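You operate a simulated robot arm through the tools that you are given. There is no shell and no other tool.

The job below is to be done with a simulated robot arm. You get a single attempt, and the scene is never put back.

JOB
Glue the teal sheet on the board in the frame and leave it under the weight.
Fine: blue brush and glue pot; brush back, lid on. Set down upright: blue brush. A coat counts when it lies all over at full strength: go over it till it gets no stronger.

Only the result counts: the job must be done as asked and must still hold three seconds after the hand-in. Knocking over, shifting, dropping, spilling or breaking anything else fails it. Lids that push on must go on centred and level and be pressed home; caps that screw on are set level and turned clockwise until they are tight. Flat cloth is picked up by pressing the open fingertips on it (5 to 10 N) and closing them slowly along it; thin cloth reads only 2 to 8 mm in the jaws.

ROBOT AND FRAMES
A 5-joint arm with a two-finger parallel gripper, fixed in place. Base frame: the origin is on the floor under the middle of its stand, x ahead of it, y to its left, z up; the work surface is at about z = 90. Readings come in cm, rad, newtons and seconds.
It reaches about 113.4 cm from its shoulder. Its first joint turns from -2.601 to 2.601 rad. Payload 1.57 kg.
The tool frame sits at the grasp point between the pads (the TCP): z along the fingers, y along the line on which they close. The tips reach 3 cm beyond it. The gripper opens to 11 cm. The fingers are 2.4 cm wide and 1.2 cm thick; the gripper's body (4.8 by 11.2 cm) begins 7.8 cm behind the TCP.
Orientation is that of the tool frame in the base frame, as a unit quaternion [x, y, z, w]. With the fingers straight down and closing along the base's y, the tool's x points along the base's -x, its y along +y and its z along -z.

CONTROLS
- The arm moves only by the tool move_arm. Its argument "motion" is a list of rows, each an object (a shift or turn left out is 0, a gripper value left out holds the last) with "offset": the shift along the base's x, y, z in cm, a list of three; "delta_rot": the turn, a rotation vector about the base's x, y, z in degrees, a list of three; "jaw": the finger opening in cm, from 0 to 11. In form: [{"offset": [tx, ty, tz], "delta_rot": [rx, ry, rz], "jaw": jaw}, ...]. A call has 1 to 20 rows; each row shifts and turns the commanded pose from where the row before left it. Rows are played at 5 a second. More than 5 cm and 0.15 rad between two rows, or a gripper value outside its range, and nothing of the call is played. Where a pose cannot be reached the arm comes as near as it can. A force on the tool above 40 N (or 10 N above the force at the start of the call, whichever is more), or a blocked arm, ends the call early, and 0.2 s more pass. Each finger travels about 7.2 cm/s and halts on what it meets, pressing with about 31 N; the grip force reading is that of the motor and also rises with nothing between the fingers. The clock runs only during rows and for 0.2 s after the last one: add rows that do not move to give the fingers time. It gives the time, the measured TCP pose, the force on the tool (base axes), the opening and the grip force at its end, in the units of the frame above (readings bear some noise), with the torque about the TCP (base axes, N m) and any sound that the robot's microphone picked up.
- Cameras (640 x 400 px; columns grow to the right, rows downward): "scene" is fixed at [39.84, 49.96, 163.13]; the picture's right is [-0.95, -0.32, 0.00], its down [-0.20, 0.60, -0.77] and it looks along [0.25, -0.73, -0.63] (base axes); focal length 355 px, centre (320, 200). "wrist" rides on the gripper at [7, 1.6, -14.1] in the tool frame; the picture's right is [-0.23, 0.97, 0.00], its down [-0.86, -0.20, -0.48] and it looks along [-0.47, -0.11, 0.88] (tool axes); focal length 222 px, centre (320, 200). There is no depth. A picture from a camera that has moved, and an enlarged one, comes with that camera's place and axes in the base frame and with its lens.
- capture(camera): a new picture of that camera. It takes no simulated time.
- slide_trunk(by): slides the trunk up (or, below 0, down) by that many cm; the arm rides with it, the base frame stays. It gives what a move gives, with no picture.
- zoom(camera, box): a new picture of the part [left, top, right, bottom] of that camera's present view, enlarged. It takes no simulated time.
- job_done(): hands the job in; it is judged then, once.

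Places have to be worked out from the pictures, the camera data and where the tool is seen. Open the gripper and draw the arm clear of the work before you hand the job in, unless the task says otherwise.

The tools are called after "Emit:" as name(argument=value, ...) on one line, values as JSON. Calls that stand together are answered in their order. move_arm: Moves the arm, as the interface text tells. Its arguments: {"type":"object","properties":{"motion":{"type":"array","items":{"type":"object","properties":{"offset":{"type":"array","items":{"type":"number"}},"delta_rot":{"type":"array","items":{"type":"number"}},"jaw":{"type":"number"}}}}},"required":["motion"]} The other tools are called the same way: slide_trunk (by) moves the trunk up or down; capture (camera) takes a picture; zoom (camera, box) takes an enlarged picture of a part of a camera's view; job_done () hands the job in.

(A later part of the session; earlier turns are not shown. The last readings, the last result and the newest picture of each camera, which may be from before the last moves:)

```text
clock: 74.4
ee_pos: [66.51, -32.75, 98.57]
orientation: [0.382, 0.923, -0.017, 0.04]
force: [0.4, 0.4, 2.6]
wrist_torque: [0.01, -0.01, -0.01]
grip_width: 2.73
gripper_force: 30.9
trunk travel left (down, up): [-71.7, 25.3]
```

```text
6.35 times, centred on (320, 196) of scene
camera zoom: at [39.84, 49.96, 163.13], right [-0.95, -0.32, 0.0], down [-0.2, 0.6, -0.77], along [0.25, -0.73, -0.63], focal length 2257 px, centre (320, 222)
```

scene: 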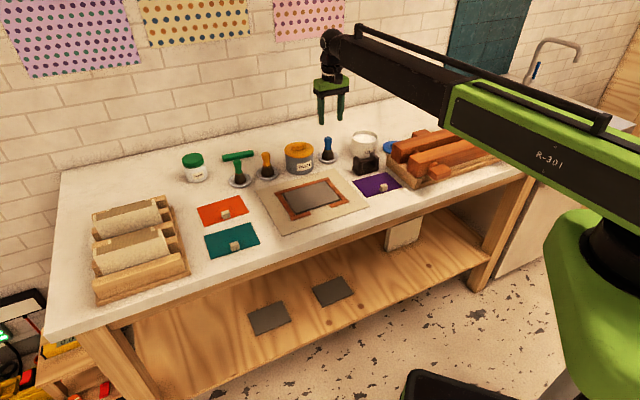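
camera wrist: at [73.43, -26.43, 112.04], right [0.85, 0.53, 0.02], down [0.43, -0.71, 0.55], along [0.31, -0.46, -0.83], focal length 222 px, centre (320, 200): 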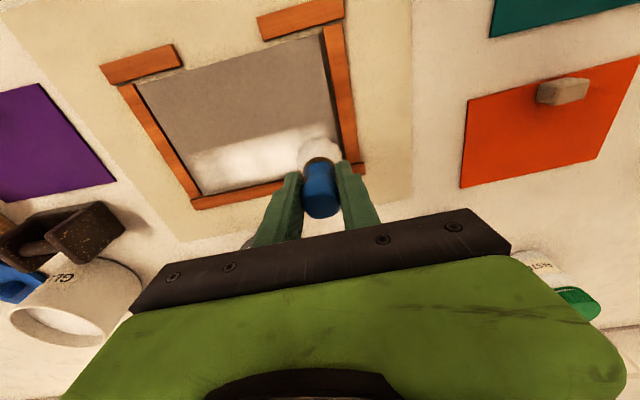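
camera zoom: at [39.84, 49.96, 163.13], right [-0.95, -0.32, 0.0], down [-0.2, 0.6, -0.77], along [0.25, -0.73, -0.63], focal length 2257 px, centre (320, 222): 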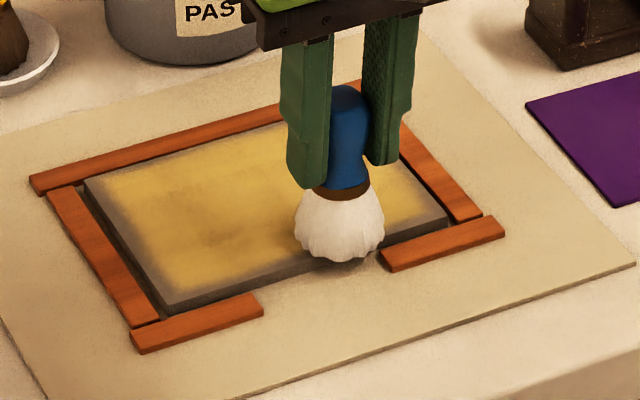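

The bare strip doesn't take glue either – those margins match the area outside the sheet's footprint (14×9.8), so the coat area may simply be the sheet's footprint, and the existing coat has set. I'll reload the brush properly and test once more on the aged coat.

Emit:
slide_trunk(by=11.3)

Emit:
move_arm(motion=[{"offset": [-0.65, -4.175, 0]}, {"offset": [-0.65, -4.175, 0]}, {"offset": [-0.65, -4.175, 0]}, {"offset": [-0.65, -4.175, 0]}, {"offset": [-0.65, -4.175, 0]}, {"offset": [-0.65, -4.175, 0]}, {"offset": [-0.65, -4.175, 0]}, {"offset": [-0.65, -4.175, 0]}, {}])

Emit:
zoom(camera="scene", box=[250, 90, 410, 190])

Emit:
zoom(camera="scene", box=[270, 165, 370, 228])

```text
clock: 75.9
ee_pos: [66.53, -32.59, 109.77]
orientation: [0.382, 0.923, -0.017, 0.04]
force: [0.1, 0.1, -1.0]
wrist_torque: [0.01, -0.01, -0.02]
grip_width: 2.73
gripper_force: 30.8
trunk travel left (down, up): [-83.0, 14.0]
```

```text
clock: 77.9
ee_pos: [61.29, -66.16, 109.91]
orientation: [0.382, 0.923, -0.016, 0.04]
force: [-0.5, 0.1, 0.2]
wrist_torque: [-0.02, -0.02, -0.02]
grip_width: 2.72
gripper_force: 31.0
trunk travel left (down, up): [-83.0, 14.0]
```

```text
4.00 times, centred on (330, 140) of scene
camera zoom: at [39.84, 49.96, 163.13], right [-0.95, -0.32, 0.0], down [-0.2, 0.6, -0.77], along [0.25, -0.73, -0.63], focal length 1422 px, centre (280, 440)
```

zoom: 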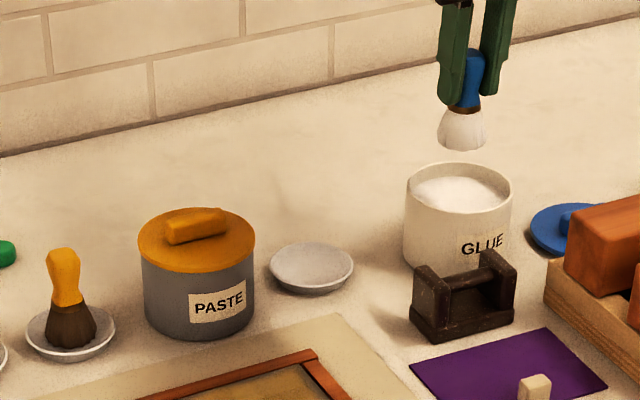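

```text
6.35 times, centred on (320, 196) of scene
camera zoom: at [39.84, 49.96, 163.13], right [-0.95, -0.32, 0.0], down [-0.2, 0.6, -0.77], along [0.25, -0.73, -0.63], focal length 2257 px, centre (320, 222)
```

zoom: 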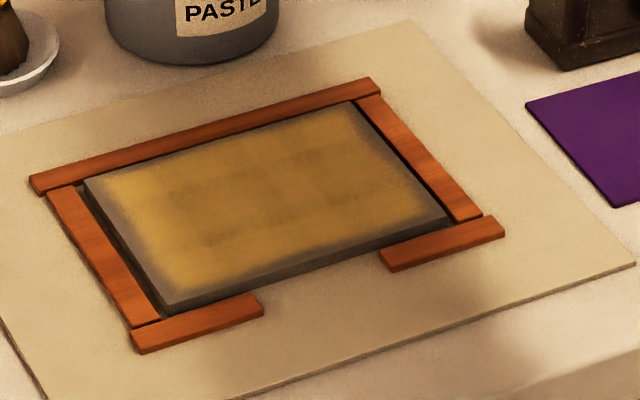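

From here the coat shows soft margins at all edges. I dip the brush firmly again as the first time.

Emit:
slide_trunk(by=-6.62)

Emit:
zoom(camera="scene", box=[310, 90, 410, 153])

Emit:
slide_trunk(by=6.6)

Emit:
zoom(camera="scene", box=[310, 90, 410, 153])

```text
clock: 78.9
ee_pos: [61.23, -66.12, 103.17]
orientation: [0.382, 0.923, -0.017, 0.04]
force: [-0.9, 1.2, 6.3]
wrist_torque: [0.16, 0.09, 0.06]
grip_width: 2.72
gripper_force: 30.7
trunk travel left (down, up): [-76.4, 20.6]
```

```text
6.35 times, centred on (360, 122) of scene
camera zoom: at [39.84, 49.96, 163.13], right [-0.95, -0.32, 0.0], down [-0.2, 0.6, -0.77], along [0.25, -0.73, -0.63], focal length 2257 px, centre (66, 698)
```

zoom: 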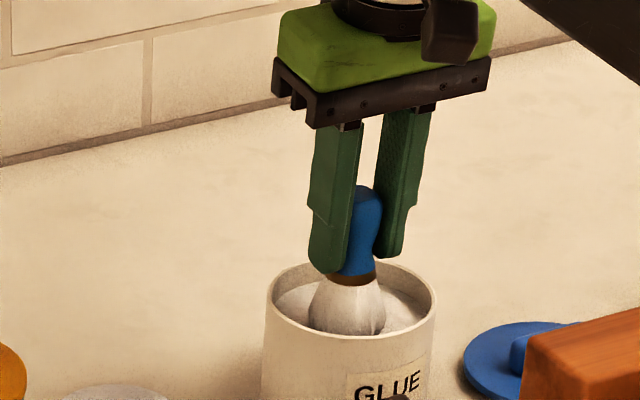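

```text
clock: 80.0
ee_pos: [61.27, -66.04, 109.76]
orientation: [0.383, 0.923, -0.016, 0.04]
force: [-0.1, -0.6, -0.6]
wrist_torque: [0.0, 0.04, -0.01]
grip_width: 2.72
gripper_force: 31.1
trunk travel left (down, up): [-83.0, 14.0]
```

```text
6.35 times, centred on (360, 122) of scene
camera zoom: at [39.84, 49.96, 163.13], right [-0.95, -0.32, 0.0], down [-0.2, 0.6, -0.77], along [0.25, -0.73, -0.63], focal length 2257 px, centre (66, 698)
```

zoom: 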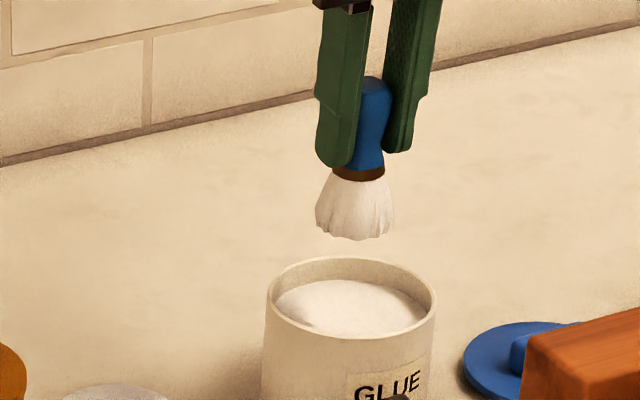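

Fully white again. Back to the board for a test stroke across the middle.

Emit:
move_arm(motion=[{"offset": [1.155, 4.47, 0]}, {"offset": [1.155, 4.47, 0]}, {"offset": [1.155, 4.47, 0]}, {"offset": [1.155, 4.47, 0]}, {"offset": [1.155, 4.47, 0]}, {"offset": [1.155, 4.47, 0]}, {}])

Emit:
slide_trunk(by=-11.28)

Emit:
move_arm(motion=[{"offset": [1.0, 0.99, 0]}, {"offset": [1.0, 0.99, 0]}, {"offset": [1.0, 0.99, 0]}, {"offset": [1.0, 0.99, 0]}, {"offset": [1.0, 0.99, 0]}, {"offset": [1.0, 0.99, 0]}])

Emit:
zoom(camera="scene", box=[270, 165, 370, 228])

Emit:
zoom(camera="wrist", box=[90, 20, 390, 208])

```text
clock: 81.6
ee_pos: [68.4, -39.15, 109.8]
orientation: [0.383, 0.923, -0.017, 0.039]
force: [0.0, 0.1, -0.4]
wrist_torque: [0.01, 0.01, 0.01]
grip_width: 2.71
gripper_force: 31.3
trunk travel left (down, up): [-83.0, 14.0]
```

```text
clock: 83.0
ee_pos: [68.28, -39.29, 98.58]
orientation: [0.382, 0.923, -0.017, 0.04]
force: [0.5, 0.5, -0.6]
wrist_torque: [0.02, 0.02, 0.02]
grip_width: 2.74
gripper_force: 30.8
trunk travel left (down, up): [-71.7, 25.3]
```

```text
clock: 84.4
ee_pos: [74.33, -33.26, 98.51]
orientation: [0.383, 0.923, -0.017, 0.041]
force: [0.7, 1.3, 0.8]
wrist_torque: [0.03, -0.03, -0.02]
grip_width: 2.74
gripper_force: 31.1
trunk travel left (down, up): [-71.7, 25.3]
```

```text
6.35 times, centred on (320, 196) of scene
camera zoom: at [39.84, 49.96, 163.13], right [-0.95, -0.32, 0.0], down [-0.2, 0.6, -0.77], along [0.25, -0.73, -0.63], focal length 2257 px, centre (320, 222)
```

zoom: 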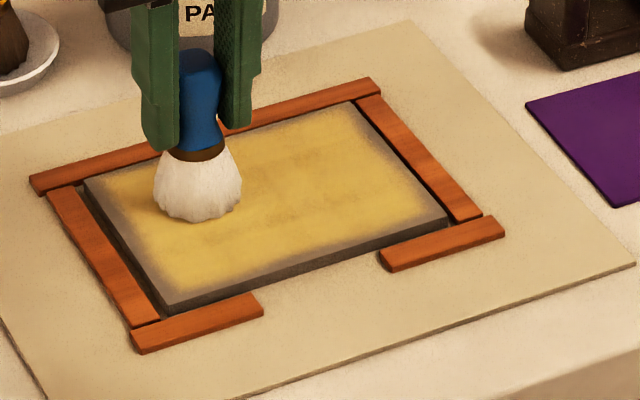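

```text
2.13 times, centred on (240, 114) of wrist
camera zoom: at [69.6, -26.27, 111.97], right [0.85, 0.53, 0.02], down [0.43, -0.71, 0.55], along [0.31, -0.46, -0.83], focal length 473 px, centre (490, 383)
```

zoom: 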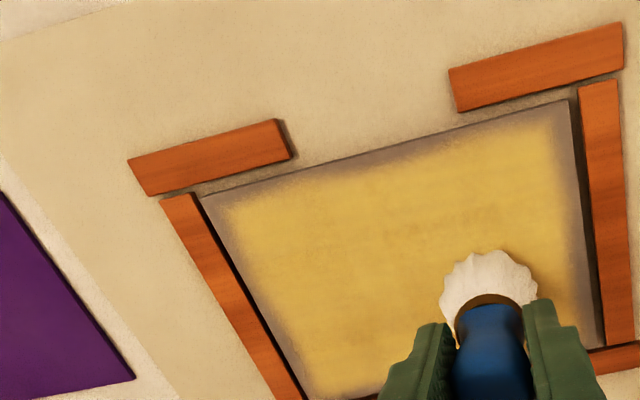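

Emit:
slide_trunk(by=-0.08)

Emit:
move_arm(motion=[{"offset": [-0.7, -0.7, 0]}, {"offset": [-0.7, -0.7, 0]}, {"offset": [-0.7, -0.7, 0]}, {"offset": [-0.7, -0.7, 0]}, {"offset": [-0.7, -0.7, 0]}, {"offset": [-0.7, -0.7, 0]}])

Emit:
zoom(camera="scene", box=[270, 165, 370, 228])

Emit:
zoom(camera="wrist", box=[190, 20, 490, 208])

```text
clock: 84.9
ee_pos: [74.36, -33.2, 98.52]
orientation: [0.383, 0.923, -0.016, 0.041]
force: [1.0, -0.9, 4.6]
wrist_torque: [-0.03, -0.1, 0.0]
grip_width: 2.74
gripper_force: 30.8
trunk travel left (down, up): [-71.7, 25.3]
```

```text
clock: 86.3
ee_pos: [69.97, -37.35, 98.46]
orientation: [0.383, 0.923, -0.017, 0.041]
force: [1.2, 0.5, 6.5]
wrist_torque: [0.1, -0.09, -0.01]
grip_width: 2.73
gripper_force: 31.0
trunk travel left (down, up): [-71.7, 25.3]
```

```text
6.35 times, centred on (320, 196) of scene
camera zoom: at [39.84, 49.96, 163.13], right [-0.95, -0.32, 0.0], down [-0.2, 0.6, -0.77], along [0.25, -0.73, -0.63], focal length 2257 px, centre (320, 222)
```

zoom: 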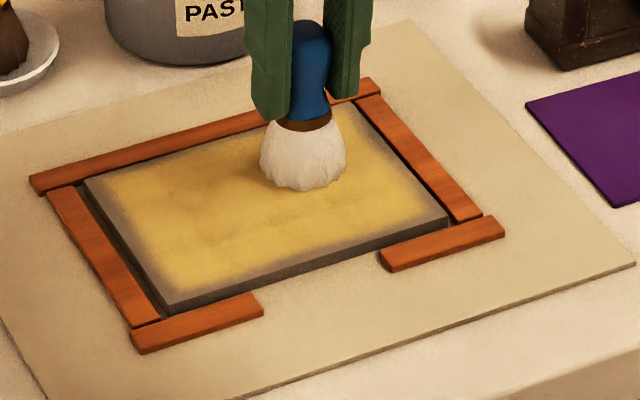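

```text
2.13 times, centred on (340, 114) of wrist
camera zoom: at [65.3, -30.41, 111.92], right [0.85, 0.53, 0.02], down [0.43, -0.71, 0.55], along [0.31, -0.46, -0.83], focal length 473 px, centre (277, 383)
```

zoom: 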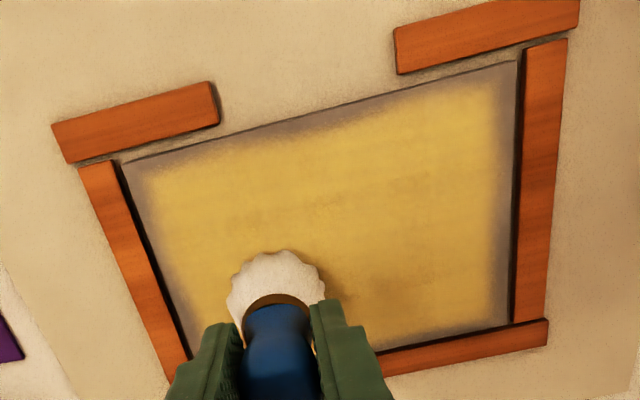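

The aged coat takes no more glue. Before deciding, I look at the spare boards on the lower shelf and the surroundings for cues (pictures cost no time).

Emit:
zoom(camera="scene", box=[230, 260, 370, 347])

Emit:
zoom(camera="scene", box=[360, 200, 480, 275])

Emit:
zoom(camera="scene", box=[0, 270, 210, 400])

Emit:
capture(camera="scene")

```text
4.57 times, centred on (300, 304) of scene
camera zoom: at [39.84, 49.96, 163.13], right [-0.95, -0.32, 0.0], down [-0.2, 0.6, -0.77], along [0.25, -0.73, -0.63], focal length 1625 px, centre (411, -273)
```

zoom: 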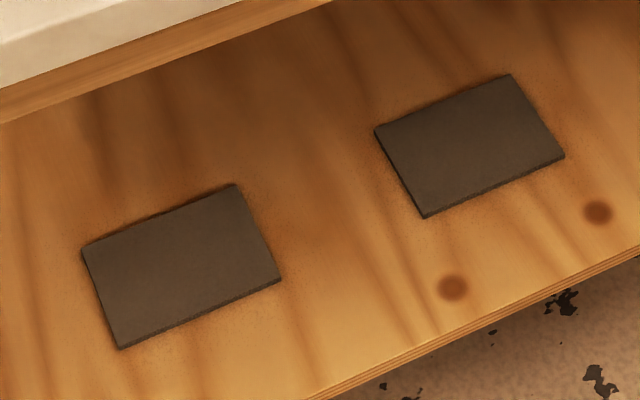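

```text
5.33 times, centred on (420, 238) of scene
camera zoom: at [39.84, 49.96, 163.13], right [-0.95, -0.32, 0.0], down [-0.2, 0.6, -0.77], along [0.25, -0.73, -0.63], focal length 1896 px, centre (-213, 0)
```

zoom: 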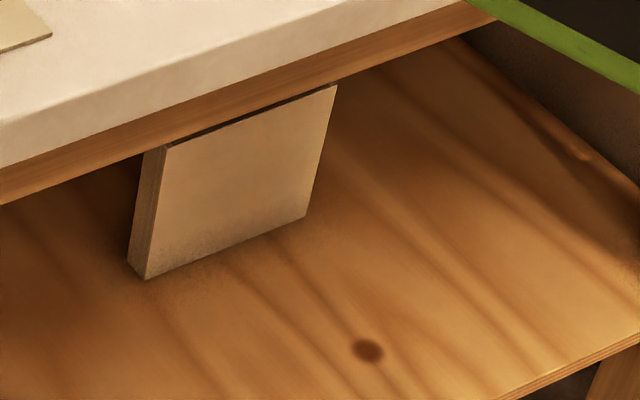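

```text
3.05 times, centred on (105, 335) of scene
camera zoom: at [39.84, 49.96, 163.13], right [-0.95, -0.32, 0.0], down [-0.2, 0.6, -0.77], along [0.25, -0.73, -0.63], focal length 1083 px, centre (975, -211)
```

zoom: 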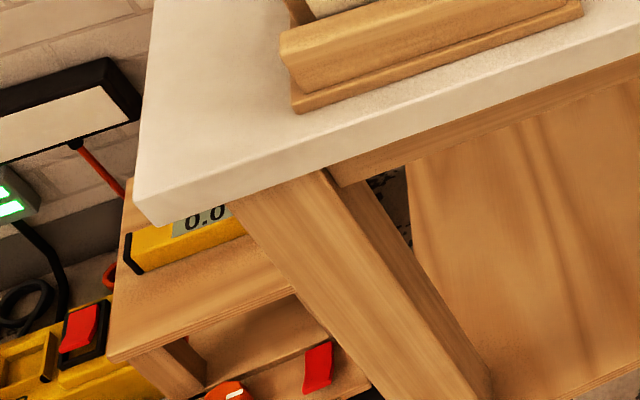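

```text
taken
```

scene: 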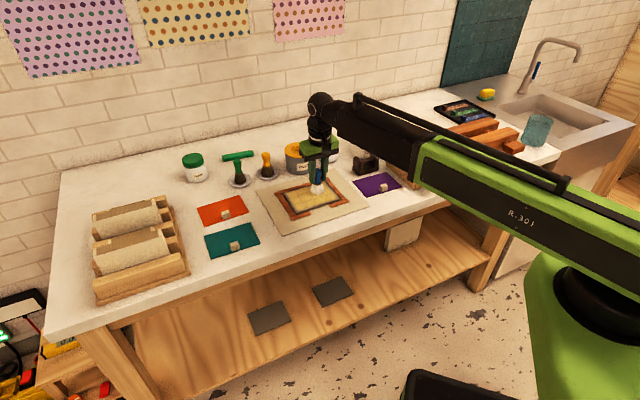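

The boards have no grip features and are 11 cm wide (jaw limit), so swapping isn't practical; the coat covers the sheet's footprint fully and takes no more glue. I now return the brush to its dish without delay, then place the sheet.

Emit:
slide_trunk(by=11.3)

Emit:
move_arm(motion=[{"offset": [0.68, -4.37, 0]}, {"offset": [0.68, -4.37, 0]}, {"offset": [0.68, -4.37, 0]}, {"offset": [0.68, -4.37, 0]}, {"offset": [0.68, -4.37, 0]}, {}])

Emit:
zoom(camera="scene", box=[290, 90, 390, 153])

Emit:
zoom(camera="scene", box=[270, 165, 370, 228])

Emit:
zoom(camera="wrist", box=[220, 80, 420, 205])

```text
clock: 87.8
ee_pos: [70.07, -37.36, 109.7]
orientation: [0.383, 0.923, -0.016, 0.041]
force: [-0.4, 0.2, -0.8]
wrist_torque: [0.02, -0.01, 0.0]
grip_width: 2.74
gripper_force: 31.0
trunk travel left (down, up): [-83.0, 14.0]
```

```text
clock: 89.2
ee_pos: [73.38, -59.41, 109.67]
orientation: [0.382, 0.923, -0.017, 0.041]
force: [0.0, -0.1, -0.8]
wrist_torque: [-0.02, 0.01, -0.03]
grip_width: 2.71
gripper_force: 31.0
trunk travel left (down, up): [-83.0, 14.0]
```

```text
6.35 times, centred on (340, 122) of scene
camera zoom: at [39.84, 49.96, 163.13], right [-0.95, -0.32, 0.0], down [-0.2, 0.6, -0.77], along [0.25, -0.73, -0.63], focal length 2257 px, centre (193, 698)
```

zoom: 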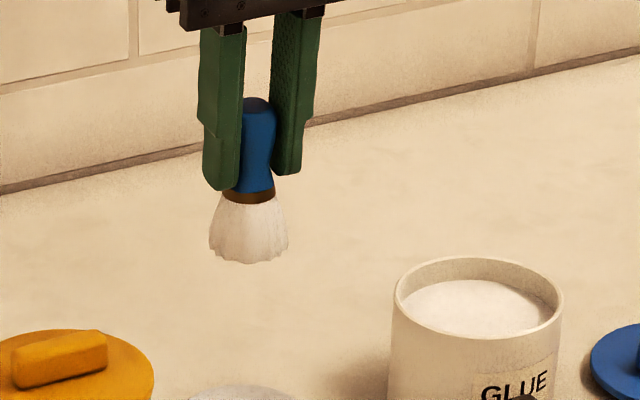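

```text
6.35 times, centred on (320, 196) of scene
camera zoom: at [39.84, 49.96, 163.13], right [-0.95, -0.32, 0.0], down [-0.2, 0.6, -0.77], along [0.25, -0.73, -0.63], focal length 2257 px, centre (320, 222)
```

zoom: 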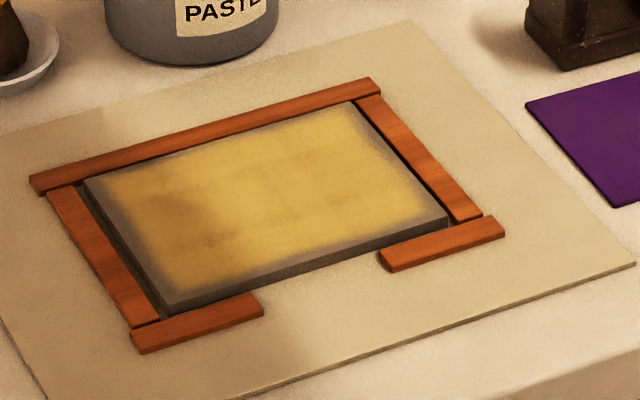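

```text
3.20 times, centred on (320, 142) of wrist
camera zoom: at [68.47, -52.38, 123.21], right [0.85, 0.53, 0.02], down [0.43, -0.71, 0.55], along [0.31, -0.46, -0.83], focal length 711 px, centre (320, 384)
```

zoom: 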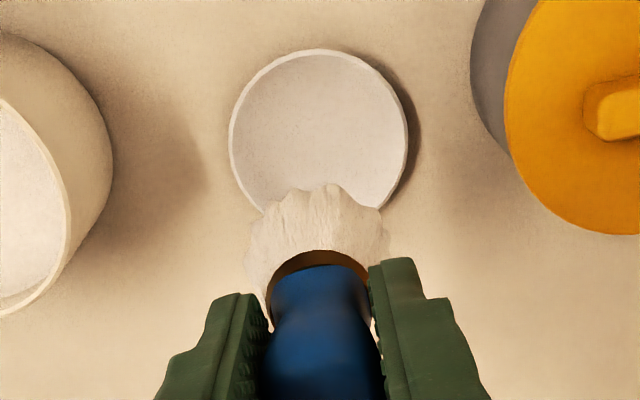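

The camera position shows I'm (−0.22,−0.17) from the pick point; I correct that and lower the brush into its dish.

Emit:
move_arm(motion=[{"offset": [0.22, 0.17, 0]}, {}])

Emit:
slide_trunk(by=-11.2)

Emit:
slide_trunk(by=-0.1)

Emit:
zoom(camera="scene", box=[290, 100, 390, 163])

```text
clock: 89.8
ee_pos: [73.48, -59.12, 109.77]
orientation: [0.382, 0.923, -0.016, 0.041]
force: [-0.5, -0.1, -1.0]
wrist_torque: [0.01, 0.02, -0.02]
grip_width: 2.72
gripper_force: 30.7
trunk travel left (down, up): [-83.0, 14.0]
```

```text
clock: 91.2
ee_pos: [73.45, -59.2, 98.52]
orientation: [0.382, 0.923, -0.017, 0.04]
force: [0.2, 0.2, 0.0]
wrist_torque: [0.01, -0.03, 0.02]
grip_width: 2.7
gripper_force: 31.6
trunk travel left (down, up): [-71.8, 25.2]
```

```text
clock: 91.7
ee_pos: [73.46, -59.15, 98.39]
orientation: [0.382, 0.923, -0.017, 0.04]
force: [-0.3, -0.3, -0.3]
wrist_torque: [-0.05, 0.02, -0.02]
grip_width: 2.73
gripper_force: 31.6
trunk travel left (down, up): [-71.7, 25.3]
```

```text
6.35 times, centred on (340, 132) of scene
camera zoom: at [39.84, 49.96, 163.13], right [-0.95, -0.32, 0.0], down [-0.2, 0.6, -0.77], along [0.25, -0.73, -0.63], focal length 2257 px, centre (193, 635)
```

zoom: 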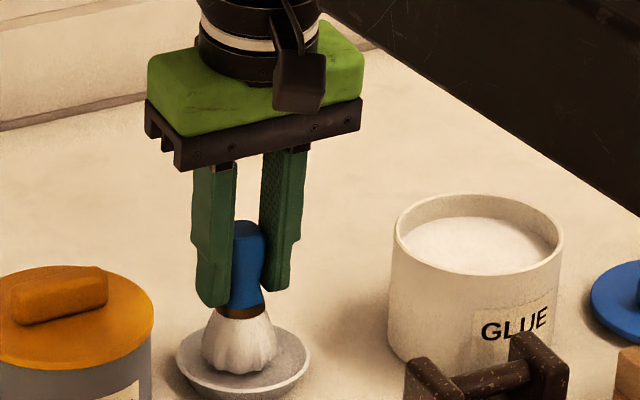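

The brush has slid up ~0.8 cm in the grip since pick-up (handle top is higher against the fingers), so it's not down yet. I lower further in small steps until contact.

Emit:
slide_trunk(by=-0.55)

Emit:
slide_trunk(by=-0.12)

Emit:
zoom(camera="scene", box=[290, 100, 390, 163])

```text
clock: 92.2
ee_pos: [73.43, -59.12, 97.91]
orientation: [0.383, 0.923, -0.016, 0.04]
force: [-0.2, -0.2, -0.3]
wrist_torque: [0.02, -0.02, 0.02]
grip_width: 2.71
gripper_force: 31.1
trunk travel left (down, up): [-71.1, 25.9]
```

```text
clock: 92.8
ee_pos: [73.42, -59.16, 97.79]
orientation: [0.382, 0.923, -0.017, 0.04]
force: [-0.3, -0.6, 1.0]
wrist_torque: [0.02, 0.0, -0.02]
grip_width: 2.75
gripper_force: 30.9
trunk travel left (down, up): [-71.0, 26.0]
```

```text
6.35 times, centred on (340, 132) of scene
camera zoom: at [39.84, 49.96, 163.13], right [-0.95, -0.32, 0.0], down [-0.2, 0.6, -0.77], along [0.25, -0.73, -0.63], focal length 2257 px, centre (193, 635)
```

zoom: 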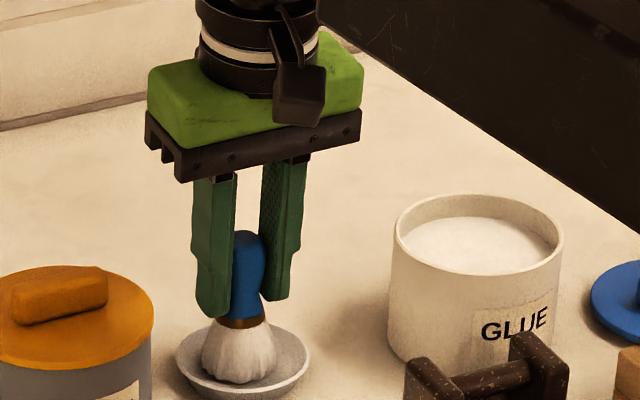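

Emit:
slide_trunk(by=-0.1)

Emit:
slide_trunk(by=-0.07)

```text
clock: 93.3
ee_pos: [73.42, -59.22, 97.76]
orientation: [0.382, 0.923, -0.017, 0.041]
force: [3.9, -2.5, 13.7]
wrist_torque: [-0.11, -0.16, 0.01]
grip_width: 2.75
gripper_force: 31.2
trunk travel left (down, up): [-70.9, 26.1]
```

```text
clock: 93.8
ee_pos: [73.46, -59.11, 97.77]
orientation: [0.383, 0.923, -0.017, 0.042]
force: [6.2, -5.3, 23.7]
wrist_torque: [-0.28, -0.32, 0.03]
grip_width: 2.73
gripper_force: 30.4
trunk travel left (down, up): [-70.8, 26.2]
```

Down in the dish. I relieve the pressure, then release slowly.

Emit:
slide_trunk(by=0.17)

Emit:
move_arm(motion=[{"jaw": 2.9}, {"jaw": 3.3}, {"jaw": 4.2}, {"jaw": 5.2}, {"jaw": 6.2}, {}])

Emit:
zoom(camera="scene", box=[290, 100, 390, 163])

Emit:
zoom(camera="wrist", box=[220, 100, 420, 225])

```text
clock: 94.3
ee_pos: [73.42, -59.13, 97.73]
orientation: [0.382, 0.923, -0.016, 0.039]
force: [0.2, 0.0, 3.1]
wrist_torque: [-0.04, -0.02, 0.01]
grip_width: 2.72
gripper_force: 31.1
trunk travel left (down, up): [-71.0, 26.0]
```

```text
clock: 95.7
ee_pos: [73.55, -59.03, 97.75]
orientation: [0.382, 0.923, -0.017, 0.04]
force: [-0.2, 0.9, 0.5]
wrist_torque: [0.01, -0.03, -0.02]
grip_width: 6.21
gripper_force: 0.1
trunk travel left (down, up): [-71.0, 26.0]
```

```text
6.35 times, centred on (340, 132) of scene
camera zoom: at [39.84, 49.96, 163.13], right [-0.95, -0.32, 0.0], down [-0.2, 0.6, -0.77], along [0.25, -0.73, -0.63], focal length 2257 px, centre (193, 635)
```

zoom: 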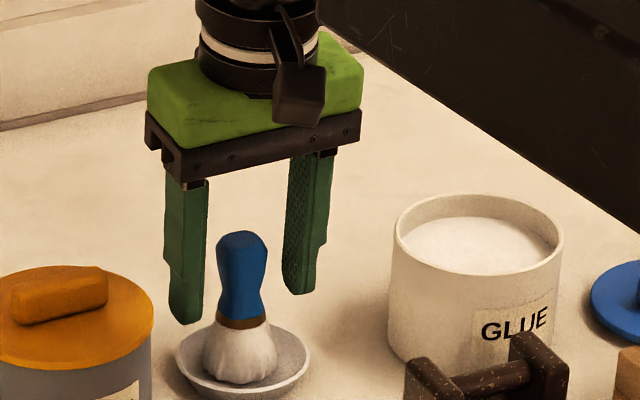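

```text
3.20 times, centred on (320, 162) of wrist
camera zoom: at [68.79, -52.2, 111.22], right [0.85, 0.53, 0.02], down [0.43, -0.71, 0.55], along [0.31, -0.46, -0.83], focal length 711 px, centre (320, 320)
```

zoom: 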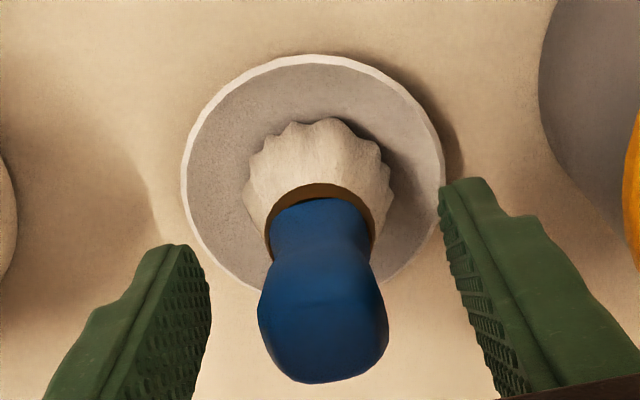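

The brush stands upright in its dish. I rise, level the tool, and travel to above the teal sheet's block.

Emit:
slide_trunk(by=10)

Emit:
move_arm(motion=[{"offset": [0.945, 4.74, 0]}, {"offset": [0.945, 4.74, 0]}, {"offset": [0.945, 4.74, 0], "delta_rot": [3.54, 3.54, 0]}, {"offset": [0.945, 4.74, 0]}, {"offset": [0.945, 4.74, 0], "delta_rot": [0, 0, -1.8]}, {"offset": [0.945, 4.74, 0]}, {"offset": [0.945, 4.74, 0]}, {"offset": [0.945, 4.74, 0]}, {"offset": [0.945, 4.74, 0]}, {"offset": [0.945, 4.74, 0]}, {"offset": [0.945, 4.74, 0], "jaw": 5}, {}, {}])

Emit:
capture(camera="wrist")

Emit:
zoom(camera="wrist", box=[220, 80, 420, 205])

Emit:
zoom(camera="scene", box=[170, 160, 370, 285])

```text
clock: 97.0
ee_pos: [73.41, -59.09, 107.78]
orientation: [0.383, 0.923, -0.017, 0.041]
force: [0.3, 0.0, 0.3]
wrist_torque: [0.02, 0.0, 0.01]
grip_width: 6.17
gripper_force: 0.1
trunk travel left (down, up): [-81.0, 16.0]
```

```text
clock: 99.8
ee_pos: [83.74, -6.85, 107.74]
orientation: [0.398, 0.917, -0.001, 0.0]
force: [0.1, 0.6, 0.2]
wrist_torque: [0.01, 0.01, 0.0]
grip_width: 5.0
gripper_force: 0.1
trunk travel left (down, up): [-81.0, 16.0]
```

```text
taken
camera wrist: at [80.21, -0.63, 121.79], right [0.87, 0.5, 0.0], down [0.44, -0.76, 0.48], along [0.24, -0.41, -0.88], focal length 222 px, centre (320, 200)
```

wrist: 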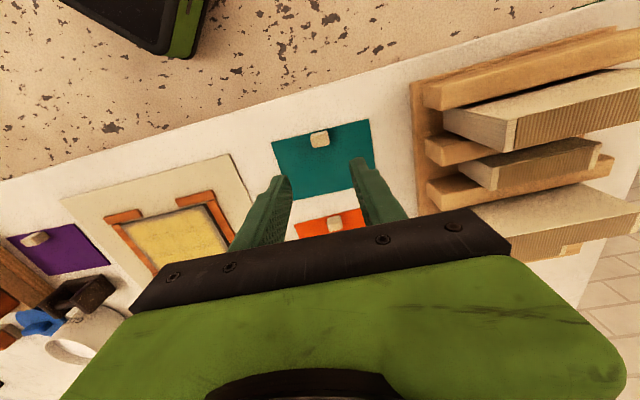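

```text
3.20 times, centred on (320, 142) of wrist
camera zoom: at [80.21, -0.63, 121.79], right [0.87, 0.5, 0.0], down [0.44, -0.76, 0.48], along [0.24, -0.41, -0.88], focal length 711 px, centre (320, 384)
```

zoom: 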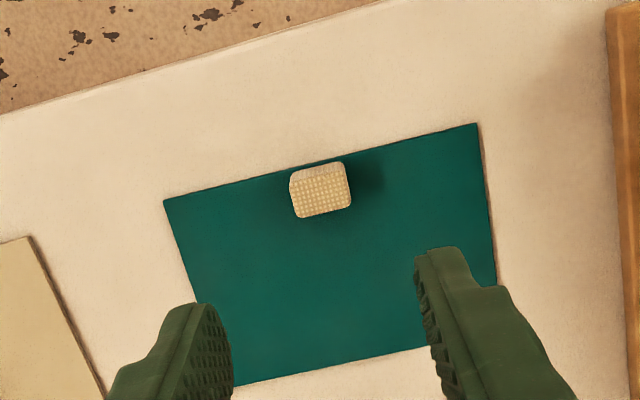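

```text
3.20 times, centred on (270, 222) of scene
camera zoom: at [39.84, 49.96, 163.13], right [-0.95, -0.32, 0.0], down [-0.2, 0.6, -0.77], along [0.25, -0.73, -0.63], focal length 1137 px, centre (480, 128)
```

zoom: 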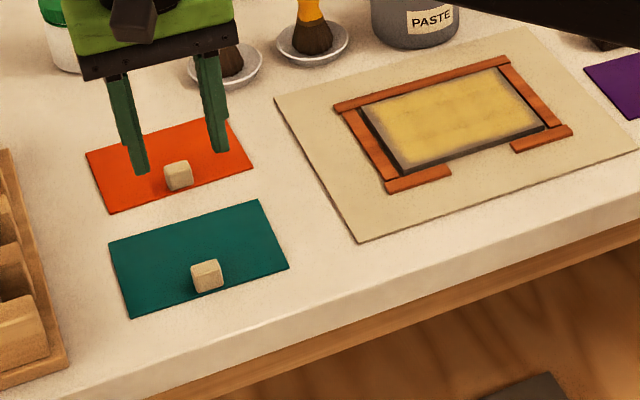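

The block lies at about (83.93,-6.95), sheet heading 43.3° as before. I trim the position and lower over the block.

Emit:
move_arm(motion=[{"offset": [0.13, -0.08, 0]}, {}])

Emit:
slide_trunk(by=-12)

Emit:
zoom(camera="wrist", box=[220, 100, 420, 225])

Emit:
zoom(camera="scene", box=[190, 195, 290, 258])

```text
clock: 100.4
ee_pos: [83.87, -6.87, 107.66]
orientation: [0.397, 0.918, 0.0, 0.001]
force: [0.4, -0.4, -0.3]
wrist_torque: [-0.04, 0.01, 0.0]
grip_width: 4.99
gripper_force: 0.2
trunk travel left (down, up): [-81.0, 16.0]
```

```text
clock: 101.9
ee_pos: [83.97, -6.93, 95.74]
orientation: [0.397, 0.918, 0.0, 0.0]
force: [-0.9, 0.7, 0.3]
wrist_torque: [-0.01, 0.02, -0.02]
grip_width: 5.03
gripper_force: 0.1
trunk travel left (down, up): [-69.0, 28.0]
```

```text
3.20 times, centred on (320, 162) of wrist
camera zoom: at [80.33, -0.78, 109.8], right [0.87, 0.5, 0.0], down [0.44, -0.76, 0.48], along [0.24, -0.41, -0.88], focal length 711 px, centre (320, 320)
```

zoom: 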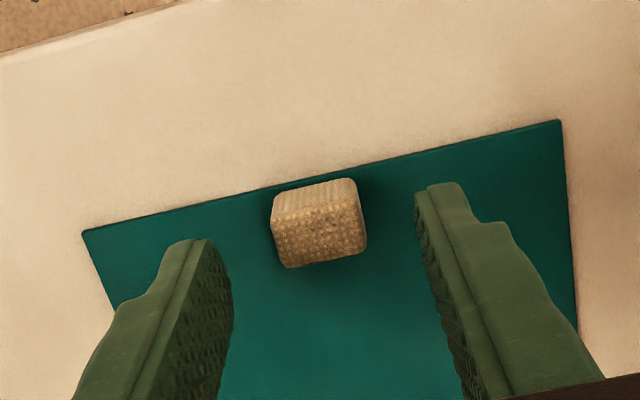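

```text
6.35 times, centred on (240, 226) of scene
camera zoom: at [39.84, 49.96, 163.13], right [-0.95, -0.32, 0.0], down [-0.2, 0.6, -0.77], along [0.25, -0.73, -0.63], focal length 2257 px, centre (828, 32)
```

zoom: 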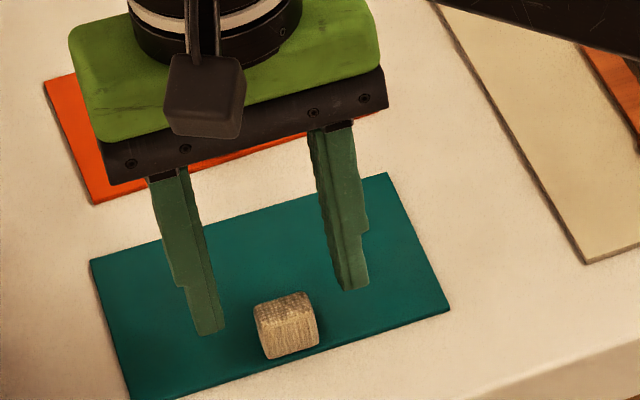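

Aligned over the block. I lower another 1.9 cm and close.

Emit:
slide_trunk(by=-1.9)

Emit:
move_arm(motion=[{"jaw": 4}, {"jaw": 3.4}, {"jaw": 2.9}, {"jaw": 2.4}, {"jaw": 1.9}, {"jaw": 1.4}, {}])

Emit:
zoom(camera="wrist", box=[220, 100, 420, 225])

Emit:
zoom(camera="scene", box=[190, 195, 290, 258])

```text
clock: 102.6
ee_pos: [83.96, -6.93, 93.79]
orientation: [0.397, 0.918, 0.0, 0.0]
force: [-0.6, -0.5, -0.1]
wrist_torque: [0.01, 0.01, 0.01]
grip_width: 5.01
gripper_force: 0.0
trunk travel left (down, up): [-67.1, 29.9]
```

```text
clock: 104.2
ee_pos: [83.96, -6.92, 93.7]
orientation: [0.397, 0.918, 0.001, -0.001]
force: [-0.4, -0.2, 0.1]
wrist_torque: [-0.01, 0.03, 0.0]
grip_width: 2.26
gripper_force: 31.1
trunk travel left (down, up): [-67.1, 29.9]
```

```text
3.20 times, centred on (320, 162) of wrist
camera zoom: at [80.34, -0.77, 107.9], right [0.87, 0.5, 0.0], down [0.44, -0.76, 0.48], along [0.24, -0.41, -0.88], focal length 711 px, centre (320, 320)
```

zoom: 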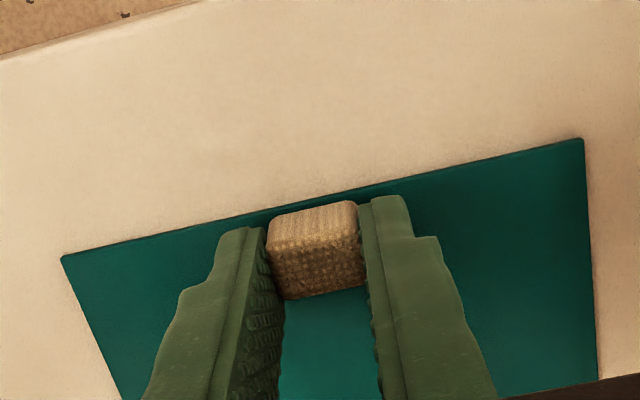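

```text
6.35 times, centred on (240, 226) of scene
camera zoom: at [39.84, 49.96, 163.13], right [-0.95, -0.32, 0.0], down [-0.2, 0.6, -0.77], along [0.25, -0.73, -0.63], focal length 2257 px, centre (828, 32)
```

zoom: 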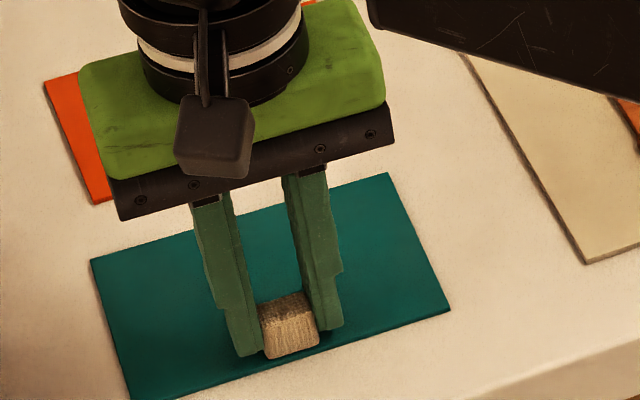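

Gripped the block (2.26 cm). I lift the sheet 6 cm and check it hangs level.

Emit:
slide_trunk(by=6)

Emit:
zoom(camera="wrist", box=[170, 60, 470, 248])

Emit:
zoom(camera="scene", box=[170, 160, 370, 285])

```text
clock: 105.2
ee_pos: [83.86, -7.01, 99.77]
orientation: [0.397, 0.918, 0.0, 0.001]
force: [-0.4, -0.5, -0.3]
wrist_torque: [-0.01, 0.0, -0.01]
grip_width: 1.39
gripper_force: 0.2
trunk travel left (down, up): [-73.1, 23.9]
```

```text
2.13 times, centred on (320, 154) of wrist
camera zoom: at [80.34, -0.77, 113.89], right [0.87, 0.5, 0.0], down [0.44, -0.76, 0.48], along [0.24, -0.41, -0.88], focal length 473 px, centre (320, 298)
```

zoom: 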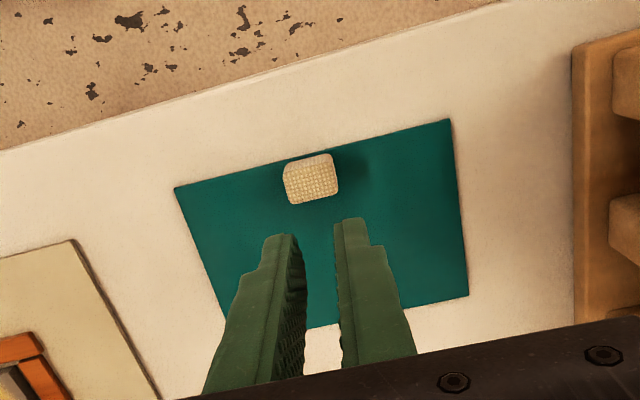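

```text
3.20 times, centred on (270, 222) of scene
camera zoom: at [39.84, 49.96, 163.13], right [-0.95, -0.32, 0.0], down [-0.2, 0.6, -0.77], along [0.25, -0.73, -0.63], focal length 1137 px, centre (480, 128)
```

zoom: 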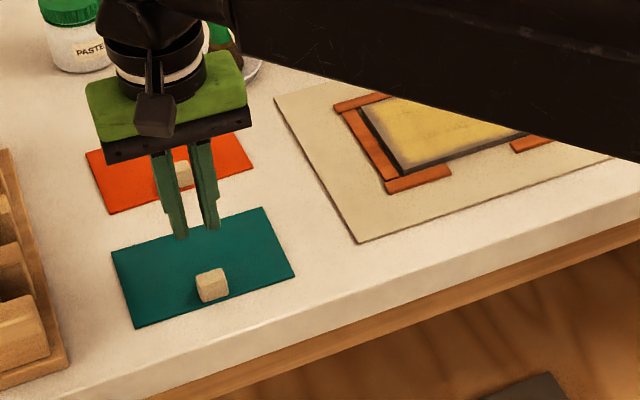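

The block slipped out (jaw at 1.4 now), and the sheet seems to have shifted slightly toward the front. I look closely at the block's shape and the sheet's place.

Emit:
zoom(camera="scene", box=[200, 215, 270, 259])

Emit:
zoom(camera="wrist", box=[280, 115, 360, 165])

Emit:
zoom(camera="wrist", box=[230, 80, 430, 205])

```text
9.09 times, centred on (235, 237) of scene
camera zoom: at [39.84, 49.96, 163.13], right [-0.95, -0.32, 0.0], down [-0.2, 0.6, -0.77], along [0.25, -0.73, -0.63], focal length 3231 px, centre (1093, -136)
```

zoom: 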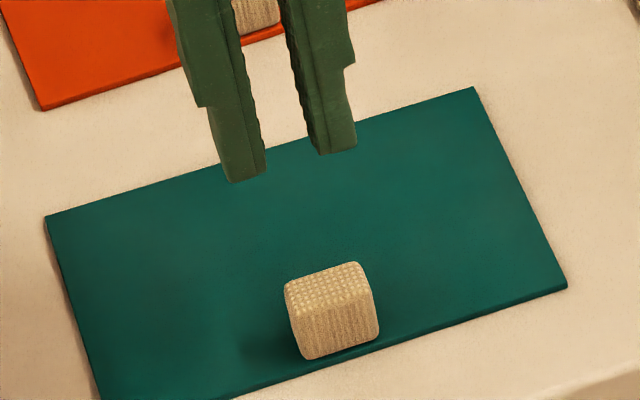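

```text
8.00 times, centred on (320, 140) of wrist
camera zoom: at [80.34, -0.77, 113.89], right [0.87, 0.5, 0.0], down [0.44, -0.76, 0.48], along [0.24, -0.41, -0.88], focal length 1777 px, centre (320, 680)
```

zoom: 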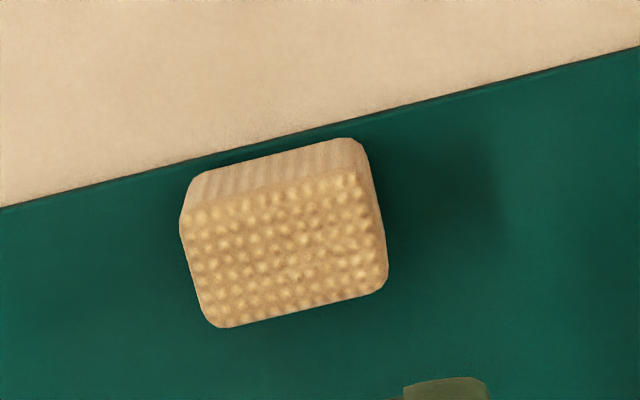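

```text
3.20 times, centred on (330, 142) of wrist
camera zoom: at [80.34, -0.77, 113.89], right [0.87, 0.5, 0.0], down [0.44, -0.76, 0.48], along [0.24, -0.41, -0.88], focal length 711 px, centre (288, 384)
```

zoom: 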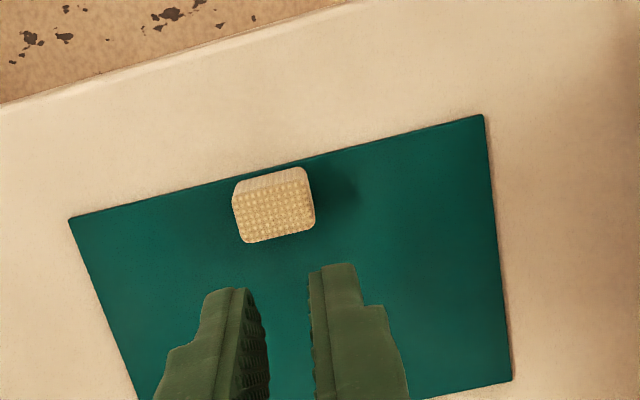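

The sheet slid ~1.3 cm toward the front; its weight hangs behind the block, so gripping across the width let it swivel out. The frame's front gap is meant for a finger in front of the block, so I'll grip the block front-to-back instead: turn the gripper 90° and re-centre at (82.9,-6.0).

Emit:
move_arm(motion=[{"offset": [-0.5, 0.49, 0], "delta_rot": [0, 0, 7.5], "jaw": 4.5}, {"offset": [-0.5, 0.49, 0], "delta_rot": [0, 0, 7.5]}, {"delta_rot": [0, 0, 7.5]}, {"delta_rot": [0, 0, 7.5]}, {"delta_rot": [0, 0, 7.5]}, {"delta_rot": [0, 0, 7.5]}, {"delta_rot": [0, 0, 7.5]}, {"delta_rot": [0, 0, 7.5]}, {"delta_rot": [0, 0, 7.5]}, {"delta_rot": [0, 0, 7.5]}, {"delta_rot": [0, 0, 7.5]}, {"delta_rot": [0, 0, 7.5]}, {}, {}])

Emit:
capture(camera="wrist")

Emit:
zoom(camera="scene", box=[190, 185, 290, 248])

```text
clock: 108.2
ee_pos: [82.8, -5.94, 99.91]
orientation: [-0.369, 0.929, 0.0, 0.001]
force: [-0.1, 0.2, -0.1]
wrist_torque: [0.02, 0.02, 0.03]
grip_width: 4.5
gripper_force: 0.1
trunk travel left (down, up): [-73.1, 23.9]
```

```text
taken
camera wrist: at [76.68, -9.56, 113.89], right [-0.5, 0.86, 0.0], down [0.76, 0.44, 0.48], along [0.41, 0.24, -0.88], focal length 222 px, centre (320, 200)
```

wrist: 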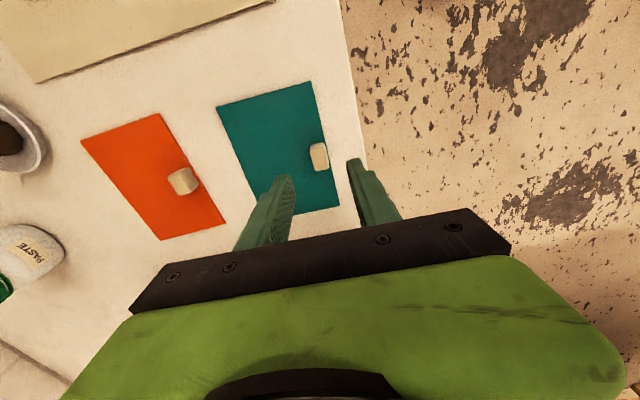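

```text
6.35 times, centred on (240, 216) of scene
camera zoom: at [39.84, 49.96, 163.13], right [-0.95, -0.32, 0.0], down [-0.2, 0.6, -0.77], along [0.25, -0.73, -0.63], focal length 2257 px, centre (828, 95)
```

zoom: 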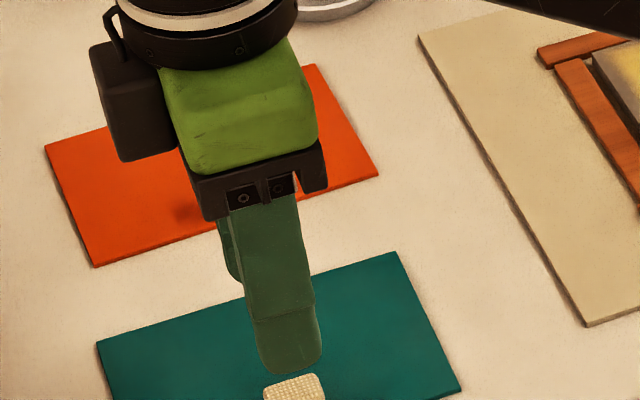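

Emit:
zoom(camera="wrist", box=[240, 90, 400, 190])

Emit:
slide_trunk(by=-4)

Emit:
zoom(camera="wrist", box=[240, 110, 400, 210])

```text
4.00 times, centred on (320, 140) of wrist
camera zoom: at [76.68, -9.56, 113.89], right [-0.5, 0.86, 0.0], down [0.76, 0.44, 0.48], along [0.41, 0.24, -0.88], focal length 888 px, centre (320, 440)
```

zoom: 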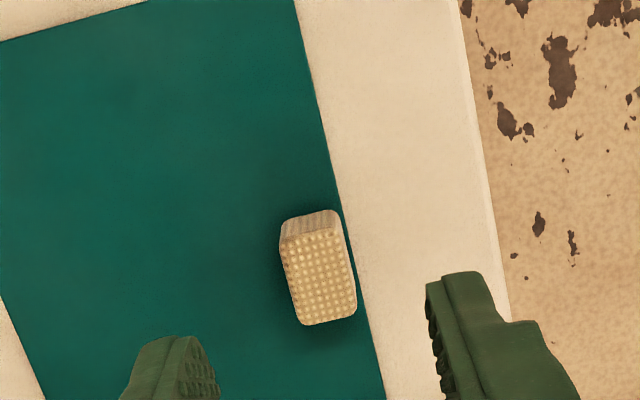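

```text
clock: 109.0
ee_pos: [82.8, -5.99, 95.77]
orientation: [-0.368, 0.93, 0.0, 0.001]
force: [-0.6, 0.6, 0.2]
wrist_torque: [-0.01, 0.0, -0.04]
grip_width: 4.49
gripper_force: 0.1
trunk travel left (down, up): [-69.1, 27.9]
```

```text
4.00 times, centred on (320, 160) of wrist
camera zoom: at [76.67, -9.56, 109.9], right [-0.5, 0.87, 0.0], down [0.76, 0.44, 0.48], along [0.41, 0.24, -0.88], focal length 888 px, centre (320, 360)
```

zoom: 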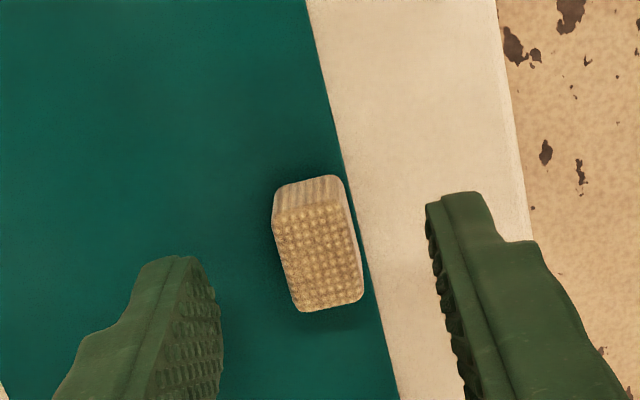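

Block is centred between the fingers. I lower close to the sheet and grip.

Emit:
slide_trunk(by=-2.25)

Emit:
move_arm(motion=[{"jaw": 3.6}, {"jaw": 3}, {"jaw": 2.5}, {"jaw": 2.1}, {"jaw": 1.7}, {"jaw": 1.3}, {"jaw": 0.9}, {}, {}])

Emit:
zoom(camera="wrist", box=[240, 110, 400, 210])

Emit:
zoom(camera="scene", box=[190, 195, 290, 258])

```text
clock: 109.7
ee_pos: [82.88, -5.99, 93.61]
orientation: [-0.368, 0.93, 0.0, -0.001]
force: [0.4, -0.4, 0.1]
wrist_torque: [0.02, 0.0, -0.01]
grip_width: 4.52
gripper_force: 0.0
trunk travel left (down, up): [-66.8, 30.2]
```

```text
clock: 111.7
ee_pos: [82.88, -6.08, 93.56]
orientation: [-0.368, 0.93, 0.0, 0.0]
force: [-0.1, 1.5, -0.1]
wrist_torque: [-0.09, 0.01, -0.02]
grip_width: 1.44
gripper_force: 30.3
trunk travel left (down, up): [-66.8, 30.2]
```

```text
4.00 times, centred on (320, 160) of wrist
camera zoom: at [76.68, -9.56, 107.65], right [-0.5, 0.87, 0.0], down [0.76, 0.44, 0.48], along [0.41, 0.24, -0.88], focal length 888 px, centre (320, 360)
```

zoom: 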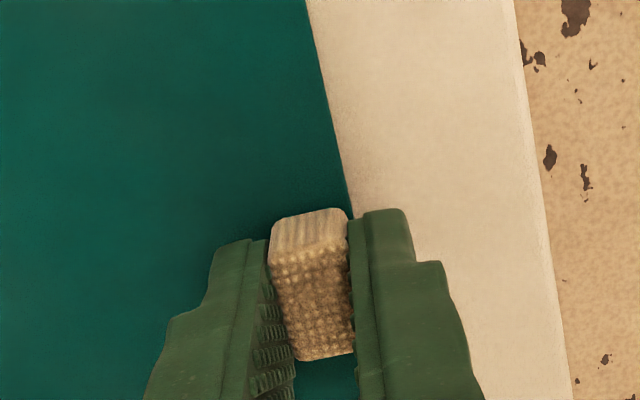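

```text
6.35 times, centred on (240, 226) of scene
camera zoom: at [39.84, 49.96, 163.13], right [-0.95, -0.32, 0.0], down [-0.2, 0.6, -0.77], along [0.25, -0.73, -0.63], focal length 2257 px, centre (828, 32)
```

zoom: 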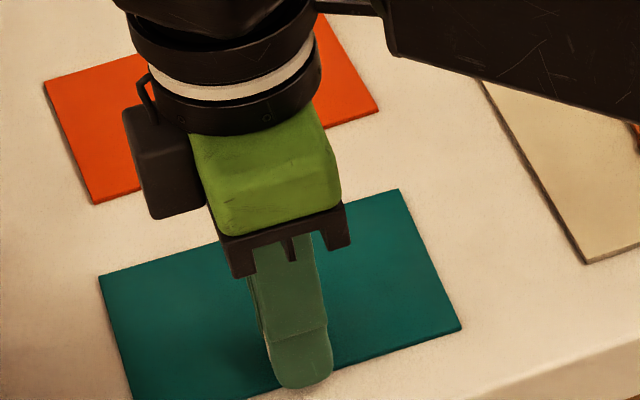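

Gripped at 1.44 cm. I lift just 0.8 cm first and check the grip.

Emit:
slide_trunk(by=0.8)

Emit:
zoom(camera="wrist", box=[160, 60, 400, 210])

Emit:
zoom(camera="scene", box=[190, 195, 290, 258])

```text
clock: 112.3
ee_pos: [82.87, -5.97, 94.31]
orientation: [-0.368, 0.93, 0.0, 0.0]
force: [0.1, -0.7, -0.7]
wrist_torque: [0.01, -0.05, 0.02]
grip_width: 1.46
gripper_force: 30.5
trunk travel left (down, up): [-67.6, 29.4]
```

```text
2.67 times, centred on (280, 135) of wrist
camera zoom: at [76.69, -9.55, 108.44], right [-0.5, 0.87, 0.0], down [0.76, 0.44, 0.48], along [0.41, 0.24, -0.88], focal length 592 px, centre (427, 373)
```

zoom: 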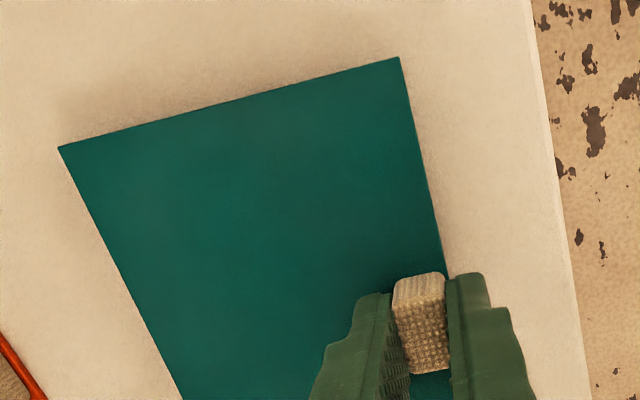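

```text
6.35 times, centred on (240, 226) of scene
camera zoom: at [39.84, 49.96, 163.13], right [-0.95, -0.32, 0.0], down [-0.2, 0.6, -0.77], along [0.25, -0.73, -0.63], focal length 2257 px, centre (828, 32)
```

zoom: 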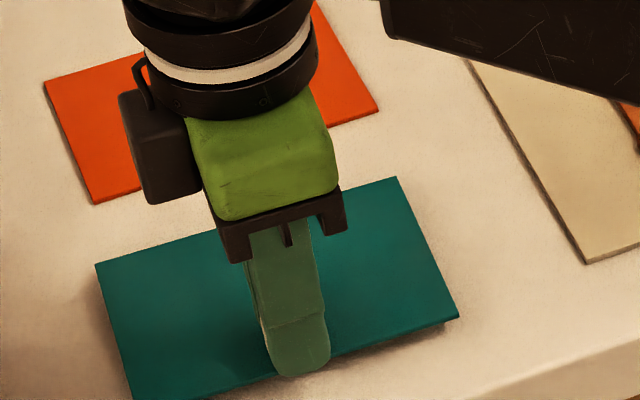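

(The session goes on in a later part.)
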